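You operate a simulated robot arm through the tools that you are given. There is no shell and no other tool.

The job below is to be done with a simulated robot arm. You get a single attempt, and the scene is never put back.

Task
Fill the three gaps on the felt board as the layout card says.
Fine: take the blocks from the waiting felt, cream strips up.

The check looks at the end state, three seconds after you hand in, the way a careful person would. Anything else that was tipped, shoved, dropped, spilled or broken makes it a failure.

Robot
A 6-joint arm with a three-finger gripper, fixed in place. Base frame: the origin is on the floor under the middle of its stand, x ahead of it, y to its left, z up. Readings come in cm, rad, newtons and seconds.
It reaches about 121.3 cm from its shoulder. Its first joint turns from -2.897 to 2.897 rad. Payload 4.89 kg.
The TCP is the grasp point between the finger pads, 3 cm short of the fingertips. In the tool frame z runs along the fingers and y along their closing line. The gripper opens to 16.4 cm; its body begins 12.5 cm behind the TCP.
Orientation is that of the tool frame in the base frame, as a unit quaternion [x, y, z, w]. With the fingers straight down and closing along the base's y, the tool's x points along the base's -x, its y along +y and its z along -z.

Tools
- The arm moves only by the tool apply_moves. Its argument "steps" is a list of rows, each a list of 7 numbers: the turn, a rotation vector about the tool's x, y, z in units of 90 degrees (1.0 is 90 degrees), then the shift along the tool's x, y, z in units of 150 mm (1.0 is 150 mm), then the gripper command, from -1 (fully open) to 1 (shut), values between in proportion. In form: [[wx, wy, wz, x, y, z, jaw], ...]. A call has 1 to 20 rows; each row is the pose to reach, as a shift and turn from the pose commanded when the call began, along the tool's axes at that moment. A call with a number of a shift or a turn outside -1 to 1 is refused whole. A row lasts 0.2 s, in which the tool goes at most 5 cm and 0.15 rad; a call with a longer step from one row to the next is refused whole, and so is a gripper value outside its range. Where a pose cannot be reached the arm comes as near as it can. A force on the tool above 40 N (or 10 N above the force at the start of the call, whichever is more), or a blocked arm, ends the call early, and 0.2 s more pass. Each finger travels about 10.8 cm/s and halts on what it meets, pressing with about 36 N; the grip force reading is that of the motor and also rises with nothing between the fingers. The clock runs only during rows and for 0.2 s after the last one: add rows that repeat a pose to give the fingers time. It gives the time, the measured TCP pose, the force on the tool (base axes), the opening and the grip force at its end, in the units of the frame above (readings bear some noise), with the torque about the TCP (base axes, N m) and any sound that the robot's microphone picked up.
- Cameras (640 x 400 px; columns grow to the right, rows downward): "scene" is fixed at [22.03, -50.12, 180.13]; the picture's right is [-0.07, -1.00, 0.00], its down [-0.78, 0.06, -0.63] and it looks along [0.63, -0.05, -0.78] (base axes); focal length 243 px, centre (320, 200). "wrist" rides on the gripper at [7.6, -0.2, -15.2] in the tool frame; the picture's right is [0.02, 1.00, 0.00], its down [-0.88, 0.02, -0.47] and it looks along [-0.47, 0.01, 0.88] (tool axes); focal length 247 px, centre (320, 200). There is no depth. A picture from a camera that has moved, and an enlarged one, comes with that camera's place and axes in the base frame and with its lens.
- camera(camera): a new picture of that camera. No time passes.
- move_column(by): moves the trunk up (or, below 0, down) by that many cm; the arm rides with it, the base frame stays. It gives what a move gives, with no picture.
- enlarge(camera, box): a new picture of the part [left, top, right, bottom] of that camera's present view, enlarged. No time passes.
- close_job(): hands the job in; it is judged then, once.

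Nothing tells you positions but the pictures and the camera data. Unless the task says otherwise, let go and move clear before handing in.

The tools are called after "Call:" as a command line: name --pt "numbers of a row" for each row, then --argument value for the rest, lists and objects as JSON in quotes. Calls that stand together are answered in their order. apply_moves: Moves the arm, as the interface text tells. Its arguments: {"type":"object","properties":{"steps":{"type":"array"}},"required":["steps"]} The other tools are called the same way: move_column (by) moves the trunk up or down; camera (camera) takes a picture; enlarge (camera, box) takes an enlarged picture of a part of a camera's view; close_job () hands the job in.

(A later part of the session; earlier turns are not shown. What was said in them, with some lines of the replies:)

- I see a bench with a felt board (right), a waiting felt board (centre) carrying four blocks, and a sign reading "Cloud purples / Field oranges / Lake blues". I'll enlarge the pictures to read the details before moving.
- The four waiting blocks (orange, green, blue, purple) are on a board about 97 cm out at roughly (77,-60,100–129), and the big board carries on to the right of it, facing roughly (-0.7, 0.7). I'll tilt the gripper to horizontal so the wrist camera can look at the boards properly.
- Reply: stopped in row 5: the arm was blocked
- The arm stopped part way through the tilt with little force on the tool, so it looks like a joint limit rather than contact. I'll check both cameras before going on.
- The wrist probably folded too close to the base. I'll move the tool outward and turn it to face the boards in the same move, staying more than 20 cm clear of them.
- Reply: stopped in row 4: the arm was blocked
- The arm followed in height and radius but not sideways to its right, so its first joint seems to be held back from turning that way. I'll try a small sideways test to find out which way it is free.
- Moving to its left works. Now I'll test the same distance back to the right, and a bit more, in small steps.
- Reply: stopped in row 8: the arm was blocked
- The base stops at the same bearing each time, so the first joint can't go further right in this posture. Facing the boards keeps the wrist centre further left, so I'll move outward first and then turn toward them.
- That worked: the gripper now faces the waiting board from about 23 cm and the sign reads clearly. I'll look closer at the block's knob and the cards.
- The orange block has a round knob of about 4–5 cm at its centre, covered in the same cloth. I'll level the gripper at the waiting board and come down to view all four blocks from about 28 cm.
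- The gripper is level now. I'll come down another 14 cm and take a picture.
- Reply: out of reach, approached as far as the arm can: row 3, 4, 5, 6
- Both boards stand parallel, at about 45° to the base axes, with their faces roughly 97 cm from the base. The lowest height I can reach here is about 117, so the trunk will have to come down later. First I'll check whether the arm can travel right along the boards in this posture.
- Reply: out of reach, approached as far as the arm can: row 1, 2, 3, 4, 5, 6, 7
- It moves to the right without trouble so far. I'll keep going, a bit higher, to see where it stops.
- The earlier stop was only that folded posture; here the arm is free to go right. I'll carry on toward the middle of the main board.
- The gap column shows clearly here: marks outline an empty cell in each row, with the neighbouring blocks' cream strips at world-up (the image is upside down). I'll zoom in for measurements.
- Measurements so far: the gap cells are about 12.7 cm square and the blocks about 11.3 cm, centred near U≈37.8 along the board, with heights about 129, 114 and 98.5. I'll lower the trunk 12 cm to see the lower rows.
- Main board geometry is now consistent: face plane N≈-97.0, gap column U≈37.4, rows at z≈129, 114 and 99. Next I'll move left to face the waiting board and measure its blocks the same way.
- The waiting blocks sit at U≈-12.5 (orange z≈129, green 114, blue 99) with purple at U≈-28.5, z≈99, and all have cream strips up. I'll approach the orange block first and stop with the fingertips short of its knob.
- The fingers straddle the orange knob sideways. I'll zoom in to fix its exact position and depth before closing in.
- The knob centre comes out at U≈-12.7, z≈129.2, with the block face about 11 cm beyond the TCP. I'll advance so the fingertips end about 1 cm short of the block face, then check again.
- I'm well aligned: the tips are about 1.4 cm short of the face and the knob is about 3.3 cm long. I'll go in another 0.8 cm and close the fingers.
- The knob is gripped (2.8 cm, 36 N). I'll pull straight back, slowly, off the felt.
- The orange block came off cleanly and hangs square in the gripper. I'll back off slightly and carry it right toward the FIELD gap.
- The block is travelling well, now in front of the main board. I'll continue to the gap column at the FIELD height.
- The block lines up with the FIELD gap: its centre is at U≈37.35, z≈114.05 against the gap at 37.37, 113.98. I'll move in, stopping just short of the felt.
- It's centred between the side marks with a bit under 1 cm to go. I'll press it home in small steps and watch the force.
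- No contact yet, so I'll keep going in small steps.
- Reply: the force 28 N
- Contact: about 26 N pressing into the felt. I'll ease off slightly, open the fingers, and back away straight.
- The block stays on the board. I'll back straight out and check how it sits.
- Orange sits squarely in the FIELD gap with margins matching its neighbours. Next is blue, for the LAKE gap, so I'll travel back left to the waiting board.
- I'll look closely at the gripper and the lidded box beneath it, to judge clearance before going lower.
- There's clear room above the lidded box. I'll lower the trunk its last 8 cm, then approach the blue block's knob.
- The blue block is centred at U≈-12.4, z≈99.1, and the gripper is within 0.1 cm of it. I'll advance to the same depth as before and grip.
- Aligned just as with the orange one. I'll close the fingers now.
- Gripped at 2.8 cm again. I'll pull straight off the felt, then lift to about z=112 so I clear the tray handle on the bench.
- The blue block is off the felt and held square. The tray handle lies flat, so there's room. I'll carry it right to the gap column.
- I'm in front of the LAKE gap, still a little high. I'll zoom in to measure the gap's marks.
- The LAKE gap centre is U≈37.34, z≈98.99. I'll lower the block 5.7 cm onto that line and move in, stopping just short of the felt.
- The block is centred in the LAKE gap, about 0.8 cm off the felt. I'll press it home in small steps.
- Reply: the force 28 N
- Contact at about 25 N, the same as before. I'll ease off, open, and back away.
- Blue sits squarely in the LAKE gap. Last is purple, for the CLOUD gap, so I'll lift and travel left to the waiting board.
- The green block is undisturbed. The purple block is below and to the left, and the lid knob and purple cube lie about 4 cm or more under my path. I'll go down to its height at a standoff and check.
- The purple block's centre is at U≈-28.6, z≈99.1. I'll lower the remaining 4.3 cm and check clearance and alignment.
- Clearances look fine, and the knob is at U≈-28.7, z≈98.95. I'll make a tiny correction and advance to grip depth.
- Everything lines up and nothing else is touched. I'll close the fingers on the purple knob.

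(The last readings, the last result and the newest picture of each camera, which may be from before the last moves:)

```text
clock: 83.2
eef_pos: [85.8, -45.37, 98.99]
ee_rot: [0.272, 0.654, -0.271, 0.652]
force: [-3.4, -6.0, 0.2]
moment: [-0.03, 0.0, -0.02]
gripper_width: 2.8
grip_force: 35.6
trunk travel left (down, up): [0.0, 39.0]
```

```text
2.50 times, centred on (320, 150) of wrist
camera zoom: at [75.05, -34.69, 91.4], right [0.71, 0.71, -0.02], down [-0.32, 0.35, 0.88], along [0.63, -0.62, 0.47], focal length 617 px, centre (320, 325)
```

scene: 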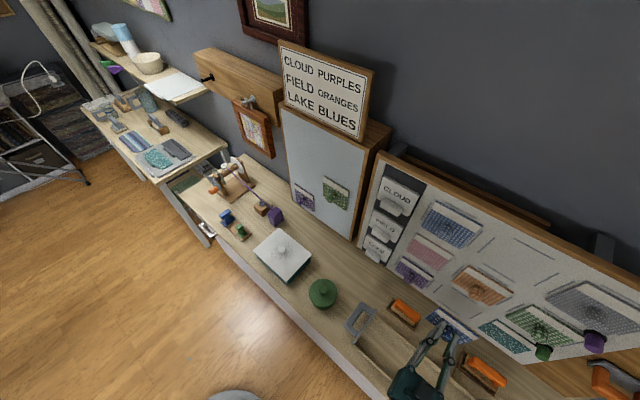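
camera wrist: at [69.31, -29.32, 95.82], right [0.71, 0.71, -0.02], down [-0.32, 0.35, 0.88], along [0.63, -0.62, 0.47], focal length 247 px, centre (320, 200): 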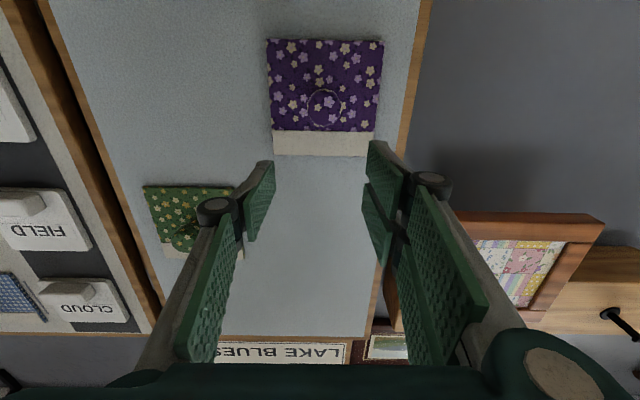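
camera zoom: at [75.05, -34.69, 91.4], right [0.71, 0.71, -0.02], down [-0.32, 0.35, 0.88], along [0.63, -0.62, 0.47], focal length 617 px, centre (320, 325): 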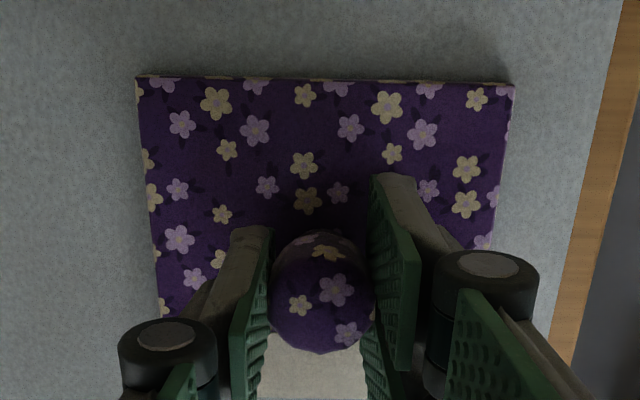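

Gripped at 2.8 cm. I'll pull straight off the felt and lift clear.

Call:
apply_moves --pt "0 0 0 0 0 -0.02 1" --pt "0 0 0 0 0 -0.04 1" --pt "0 0 0 0 0 -0.07 1" --pt "0 0 0 0 0 -0.11 1" --pt "0 0 0 0 0 -0.16 1" --pt "0 0 0 0 0 -0.22 1" --pt "0 0 0 0 0 -0.32 1" --pt "0 0 0 0 0 -0.45 1" --pt "0 0 0 -0.1 0 -0.58 1" --pt "0 0 0 -0.25 0 -0.7 1" --pt "0 0 0 -0.45 0 -0.7 1" --pt "0 0 0 -0.65 0 -0.7 1" --pt "0 0 0 -0.87 0 -0.7 1" --pt "0 0 0 -0.87 0 -0.7 1"

Call:
move_column --by 12

Call:
camera --camera "wrist"

Call:
camera --camera "scene"

```text
clock: 86.2
eef_pos: [78.42, -37.81, 111.97]
ee_rot: [0.271, 0.653, -0.271, 0.653]
force: [-0.1, 0.0, -0.2]
moment: [-0.01, -0.07, -0.05]
gripper_width: 2.79
grip_force: 36.3
trunk travel left (down, up): [0.0, 39.0]
```

```text
clock: 87.7
eef_pos: [78.5, -37.91, 123.9]
ee_rot: [0.271, 0.653, -0.271, 0.653]
force: [-0.1, -0.1, -0.5]
moment: [-0.01, 0.0, 0.02]
gripper_width: 2.78
grip_force: 35.7
trunk travel left (down, up): [-12.0, 27.0]
```

```text
taken
camera wrist: at [67.65, -27.12, 116.41], right [0.71, 0.71, -0.02], down [-0.32, 0.35, 0.88], along [0.63, -0.62, 0.47], focal length 247 px, centre (320, 200)
```

wrist: 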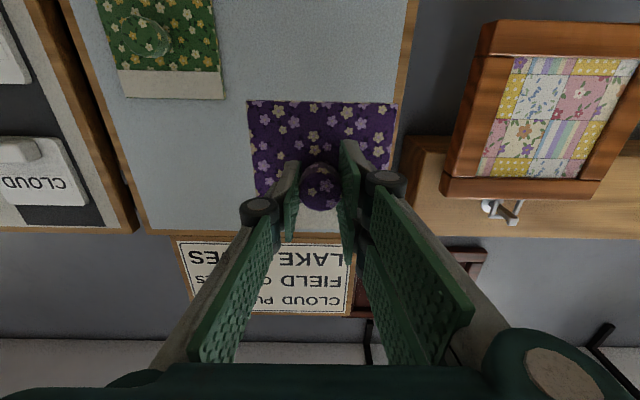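

```text
taken
```

scene: 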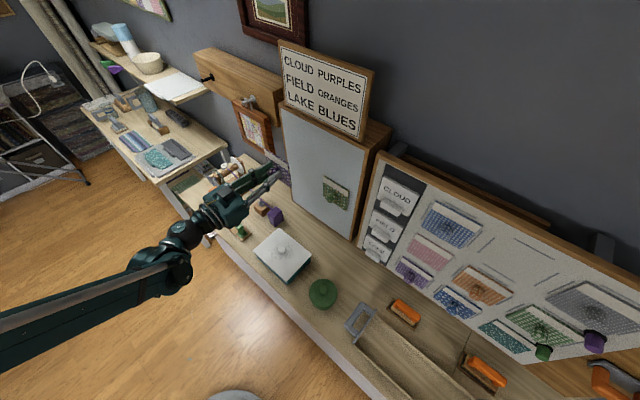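

The purple block is held square and the green one stays on the waiting felt. I'll carry it right to the CLOUD gap.

Call:
apply_moves --pt "0 0 0 -0.05 -0.1 0 1" --pt "0 0 0 -0.15 -0.25 0 1" --pt "0 0 0 -0.25 -0.4 0 1" --pt "0 0 0 -0.333 -0.55 0 1" --pt "0 0 0 -0.333 -0.7 0 1" --pt "0 0 0 -0.333 -0.85 0 1" --pt "0 0 0 -0.333 -1 0 1"

Call:
apply_moves --pt "0 0 0 0 -0.15 0 1" --pt "0 0 0 0 -0.3 0 1" --pt "0 0 0 0 -0.45 0 1" --pt "0 0 0 0 -0.6 0 1" --pt "0 0 0 0 -0.75 0 1" --pt "0 0 0 0 -0.9 0 1" --pt "0 0 0 0 -1 0 1"

Call:
apply_moves --pt "0 0 0 0 -0.15 0 1" --pt "0 0 0 0 -0.3 0 1" --pt "0 0 0 0 -0.45 0 1" --pt "0 0 0 0 -0.6 0 1" --pt "0 0 0 0 -0.75 0 1" --pt "0 0 0 0 -0.9 0 1" --pt "0 0 0 0 -1 0 1"

Call:
apply_moves --pt "0 0 0 0 -0.15 0 1" --pt "0 0 0 0 -0.3 0 1" --pt "0 0 0 0 -0.45 0 1" --pt "0 0 0 0 -0.6 0 1" --pt "0 0 0 0 -0.75 0 1" --pt "0 0 0 0 -0.9 0 1" --pt "0 0 0 0 -1 0 1"

Call:
apply_moves --pt "0 0 0 0 -0.1 0 1" --pt "0 0 0 0 -0.2 0 1" --pt "0 0 0 0 -0.3 0 1" --pt "0 0 0 0 -0.41 0 1" --pt "0 0 0 0 -0.41 0 1"

Call:
camera --camera "wrist"

Call:
enlarge --camera "wrist" --box '[160, 20, 480, 220]'

Call:
camera --camera "scene"

```text
clock: 89.3
eef_pos: [67.85, -48.53, 129.09]
ee_rot: [0.27, 0.655, -0.27, 0.652]
force: [-0.9, 0.4, -0.3]
moment: [-0.02, 0.01, -0.09]
gripper_width: 2.8
grip_force: 36.0
trunk travel left (down, up): [-12.0, 27.0]
```

```text
clock: 90.9
eef_pos: [57.22, -58.99, 128.97]
ee_rot: [0.271, 0.653, -0.271, 0.653]
force: [0.6, 0.7, -0.5]
moment: [0.03, 0.02, -0.08]
gripper_width: 2.78
grip_force: 35.4
trunk travel left (down, up): [-12.0, 27.0]
```

```text
clock: 92.5
eef_pos: [46.6, -69.68, 129.04]
ee_rot: [0.27, 0.654, -0.27, 0.653]
force: [0.5, 0.0, -0.2]
moment: [0.04, 0.02, -0.09]
gripper_width: 2.78
grip_force: 36.1
trunk travel left (down, up): [-12.0, 27.0]
```

```text
clock: 94.1
eef_pos: [36.04, -80.2, 129.19]
ee_rot: [0.271, 0.654, -0.271, 0.653]
force: [0.2, -0.6, -0.3]
moment: [0.06, 0.01, -0.07]
gripper_width: 2.79
grip_force: 36.1
trunk travel left (down, up): [-12.0, 27.0]
```

```text
clock: 95.3
eef_pos: [31.58, -84.55, 129.05]
ee_rot: [0.272, 0.653, -0.271, 0.653]
force: [-0.1, 0.7, -0.6]
moment: [0.0, -0.01, 0.0]
gripper_width: 2.78
grip_force: 36.1
trunk travel left (down, up): [-12.0, 27.0]
```

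```text
taken
camera wrist: at [20.79, -73.87, 121.49], right [0.71, 0.71, -0.02], down [-0.32, 0.35, 0.88], along [0.63, -0.62, 0.47], focal length 247 px, centre (320, 200)
```

wrist: 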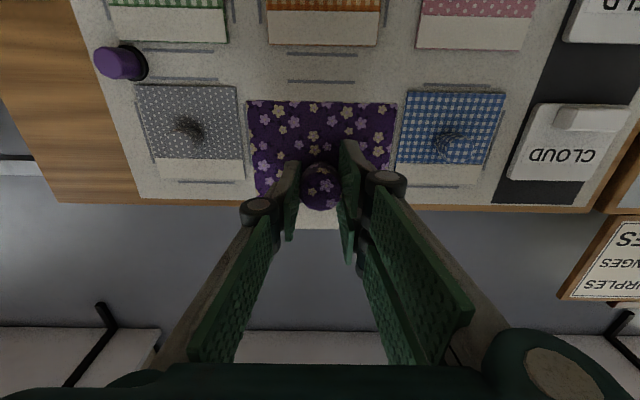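

```text
2.00 times, centred on (320, 120) of wrist
camera zoom: at [20.79, -73.87, 121.49], right [0.71, 0.71, -0.02], down [-0.32, 0.35, 0.88], along [0.63, -0.62, 0.47], focal length 494 px, centre (320, 360)
```

zoom: 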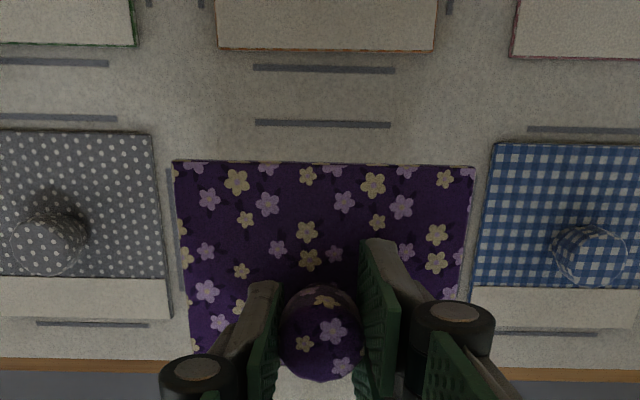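

```text
taken
```

scene: 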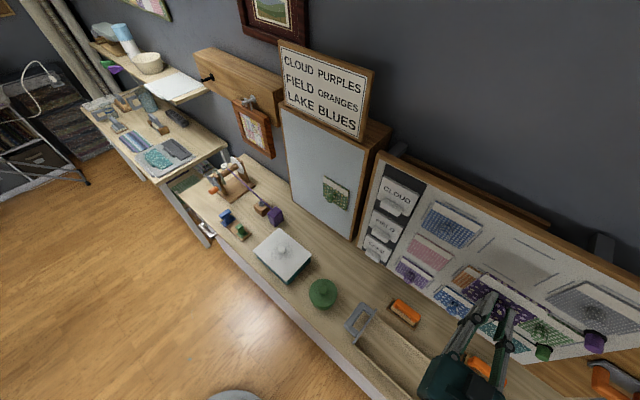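

The purple block lines up with the CLOUD gap (37.32, 129.04 against 37.38, 129.02). I'll move in, stopping just short of the felt.

Call:
apply_moves --pt "0 0 0 0 -0.003 0.08 1" --pt "0 0 0 0 -0.003 0.18 1" --pt "0 0 0 0 -0.003 0.28 1" --pt "0 0 0 0 -0.003 0.38 1" --pt "0 0 0 0 -0.003 0.48 1" --pt "0 0 0 0 -0.003 0.56 1" --pt "0 0 0 0 -0.003 0.62 1" --pt "0 0 0 0 -0.003 0.665 1" --pt "0 0 0 0 -0.003 0.665 1"

Call:
enlarge --camera "wrist" --box '[160, 20, 480, 220]'

```text
clock: 97.3
eef_pos: [38.62, -91.72, 129.05]
ee_rot: [0.272, 0.654, -0.271, 0.652]
force: [-1.0, -0.6, 0.1]
moment: [-0.01, 0.02, -0.01]
gripper_width: 2.78
grip_force: 35.6
trunk travel left (down, up): [-12.0, 27.0]
```

```text
2.00 times, centred on (320, 120) of wrist
camera zoom: at [27.85, -80.94, 121.41], right [0.71, 0.71, -0.02], down [-0.32, 0.35, 0.88], along [0.63, -0.62, 0.47], focal length 494 px, centre (320, 360)
```

zoom: 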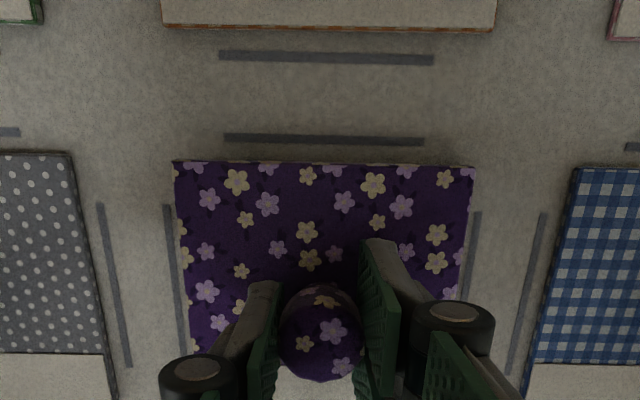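

Centred and about 0.8 cm off the felt. I'll press it home.

Call:
apply_moves --pt "0 0 0 0 0 0.015 1" --pt "0 0 0 0 0 0.03 1" --pt "0 0 0 0 0 0.042 1" --pt "0 0 0 0 0 0.042 1"

Call:
apply_moves --pt "0 0 0 0 0 0.006 1" --pt "0 0 0 0 0 0.01 1" --pt "0 0 0 0 0 0.01 1"

```text
clock: 98.3
eef_pos: [39.08, -92.19, 129.07]
ee_rot: [0.271, 0.654, -0.271, 0.653]
force: [0.0, 0.1, 0.5]
moment: [-0.02, 0.0, 0.02]
gripper_width: 2.78
grip_force: 36.0
trunk travel left (down, up): [-12.0, 27.0]
```

```text
clock: 99.1
eef_pos: [39.08, -92.27, 129.02]
ee_rot: [0.271, 0.654, -0.27, 0.653]
force: [-11.4, 14.9, -13.2]
moment: [0.24, 0.29, 0.17]
gripper_width: 2.82
grip_force: 36.2
trunk travel left (down, up): [-12.0, 27.0]
```

Contact at about 19 N. I'll press a touch more to match the others before letting go.

Call:
apply_moves --pt "0 0 0 0 0 0.004 1" --pt "0 0 0 0 0 0.004 1"

Call:
apply_moves --pt "0 0 0 0 0 -0.005 1" --pt "0 0 0 0 0 -0.005 0.6" --pt "0 0 0 0 0 -0.005 0.3" --pt "0 0 0 0 0 -0.005 0.146" --pt "0 0 0 0 0 -0.005 0.146" --pt "0 0 0 0 0 -0.005 0.146"

Call:
enlarge --camera "wrist" --box '[160, 20, 480, 220]'

```text
clock: 99.7
eef_pos: [39.2, -92.31, 128.99]
ee_rot: [0.271, 0.654, -0.271, 0.653]
force: [-16.8, 20.3, -16.7]
moment: [0.23, 0.26, 0.14]
gripper_width: 2.78
grip_force: 36.2
trunk travel left (down, up): [-12.0, 27.0]
```

```text
clock: 101.1
eef_pos: [39.22, -92.2, 129.01]
ee_rot: [0.271, 0.653, -0.271, 0.653]
force: [0.8, -0.4, -0.6]
moment: [0.01, -0.05, -0.03]
gripper_width: 6.99
grip_force: 0.0
trunk travel left (down, up): [-12.0, 27.0]
```

```text
2.00 times, centred on (320, 120) of wrist
camera zoom: at [28.37, -81.49, 121.42], right [0.71, 0.71, -0.02], down [-0.32, 0.35, 0.88], along [0.63, -0.62, 0.47], focal length 494 px, centre (320, 360)
```

zoom: 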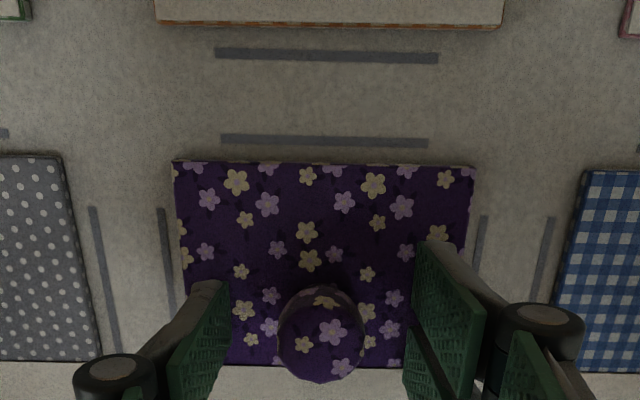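

The purple block holds on its own with the fingers open. I'll back straight out and inspect the whole board.

Call:
apply_moves --pt "0 0 0 0 0 -0.05 0.146" --pt "0 0 0 0 0 -0.15 0.146" --pt "0 0 0 0 0 -0.3 0.146" --pt "0 0 0 0 0 -0.5 0.146" --pt "0 0 0 0 0 -0.7 0.146" --pt "0 0 0 0 0 -0.85 0.146" --pt "0 0 0 0 0 -1 0.146" --pt "0 0 0 0 0 -1 0.146"

Call:
apply_moves --pt "0 0 0 0 0.1 -0.2 0.146" --pt "0 0 0 0.1 0.25 -0.4 0.146" --pt "0 0 0 0.2 0.4 -0.5 0.146" --pt "0 0 0 0.3 0.55 -0.5 0.146" --pt "0 0 0 0.4 0.7 -0.5 0.146" --pt "0 0 0 0.4 0.85 -0.5 0.146" --pt "0 0 0 0.4 1 -0.5 0.146" --pt "0 0 0 0.4 1 -0.5 0.146"

Call:
camera --camera "wrist"

Call:
camera --camera "scene"

Call:
enlarge --camera "scene" --box '[350, 150, 640, 370]'

```text
clock: 102.9
eef_pos: [28.6, -81.57, 129.05]
ee_rot: [0.272, 0.653, -0.272, 0.652]
force: [0.1, 1.0, -0.4]
moment: [0.0, 0.03, -0.06]
gripper_width: 7.02
grip_force: 0.1
trunk travel left (down, up): [-12.0, 27.0]
```

```text
clock: 104.7
eef_pos: [33.94, -65.72, 122.92]
ee_rot: [0.272, 0.653, -0.271, 0.652]
force: [-0.2, -0.4, -0.1]
moment: [-0.04, 0.0, 0.09]
gripper_width: 7.0
grip_force: 0.0
trunk travel left (down, up): [-12.0, 27.0]
```

```text
taken
camera wrist: at [23.15, -54.96, 115.43], right [0.71, 0.71, -0.02], down [-0.32, 0.35, 0.88], along [0.63, -0.62, 0.47], focal length 247 px, centre (320, 200)
```

wrist: 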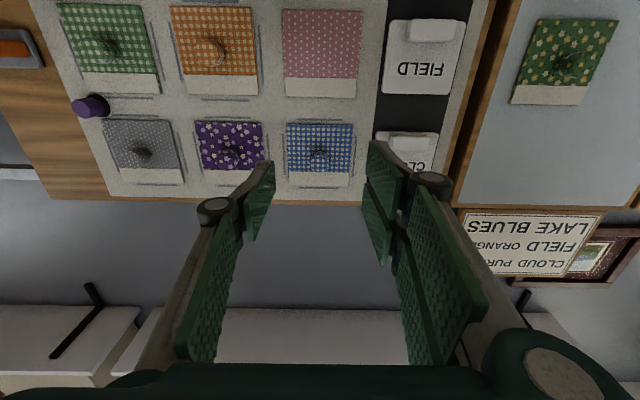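

```text
taken
```

scene: 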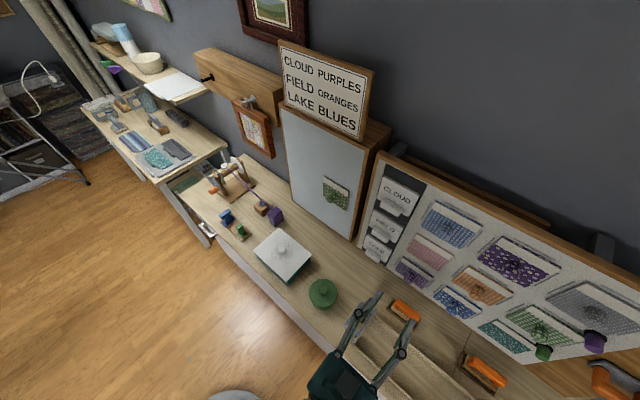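

```text
1.82 times, centred on (495, 260) of scene
camera zoom: at [22.03, -50.12, 180.13], right [-0.07, -1.0, 0.0], down [-0.78, 0.06, -0.63], along [0.63, -0.05, -0.78], focal length 442 px, centre (2, 91)
```

zoom: 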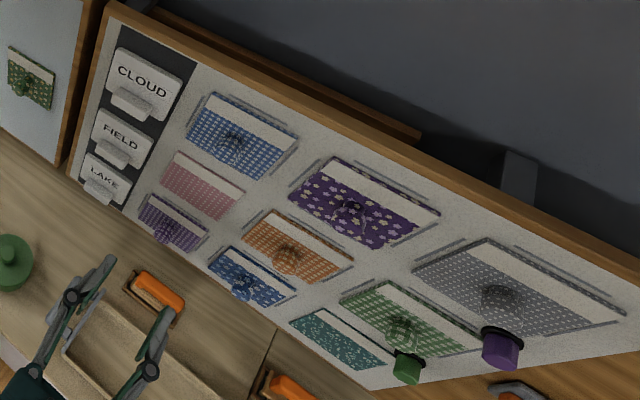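

All three gaps are filled and the green block is still on the waiting felt. I'll zoom in once more to check that purple is straight and fully stuck.

Call:
enlarge --camera "wrist" --box '[80, 0, 370, 200]'

Call:
enlarge --camera "scene" --box '[420, 210, 570, 330]'

Call:
enlarge --camera "scene" --box '[180, 130, 370, 330]'

```text
2.00 times, centred on (225, 100) of wrist
camera zoom: at [23.15, -54.96, 115.43], right [0.71, 0.71, -0.02], down [-0.32, 0.35, 0.88], along [0.63, -0.62, 0.47], focal length 494 px, centre (510, 400)
```

zoom: 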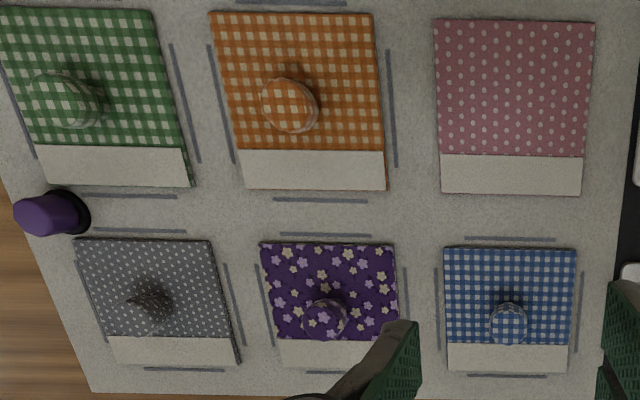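

```text
3.33 times, centred on (495, 270) of scene
camera zoom: at [22.03, -50.12, 180.13], right [-0.07, -1.0, 0.0], down [-0.78, 0.06, -0.63], along [0.63, -0.05, -0.78], focal length 810 px, centre (-263, -33)
```

zoom: 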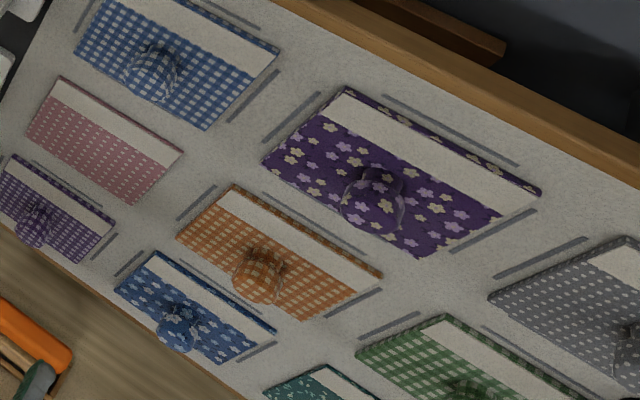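

```text
2.00 times, centred on (275, 230) of scene
camera zoom: at [22.03, -50.12, 180.13], right [-0.07, -1.0, 0.0], down [-0.78, 0.06, -0.63], along [0.63, -0.05, -0.78], focal length 486 px, centre (410, 140)
```

zoom: 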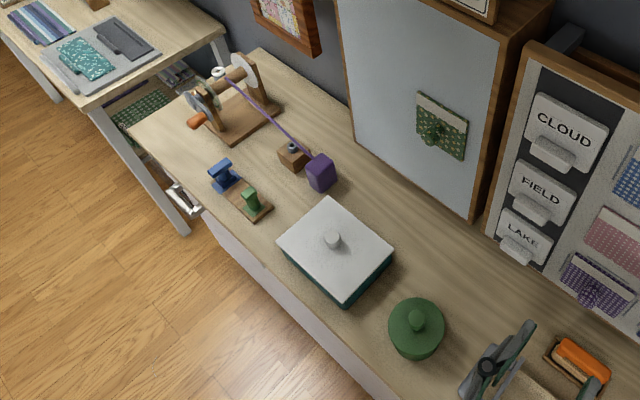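

Purple is in the CLOUD gap, orange in FIELD and blue in LAKE. All three are straight inside their marks with cream strips up, the rest of the bench looks as it did at the start, and the gripper is clear, so I'm handing in.

Call:
close_job

```text
The job is handed in.
```

The three gaps on the felt board are filled as the layout card says: purple in the CLOUD row, orange in FIELD and blue in LAKE. I've handed the job in.

- **Blocks:** all three came from the waiting felt. In the last pictures they sit straight inside their marks, cream strips up, and they stayed on the board after I let go.
- **Rest of the scene:** the green block is still on the waiting felt, and nothing else looked moved in those pictures. Early on the arm stopped a few times because of its own posture. The force on the tool stayed low each time, so I don't think it touched anything.
- **Gripper:** it is empty and about 25 cm clear of the board.
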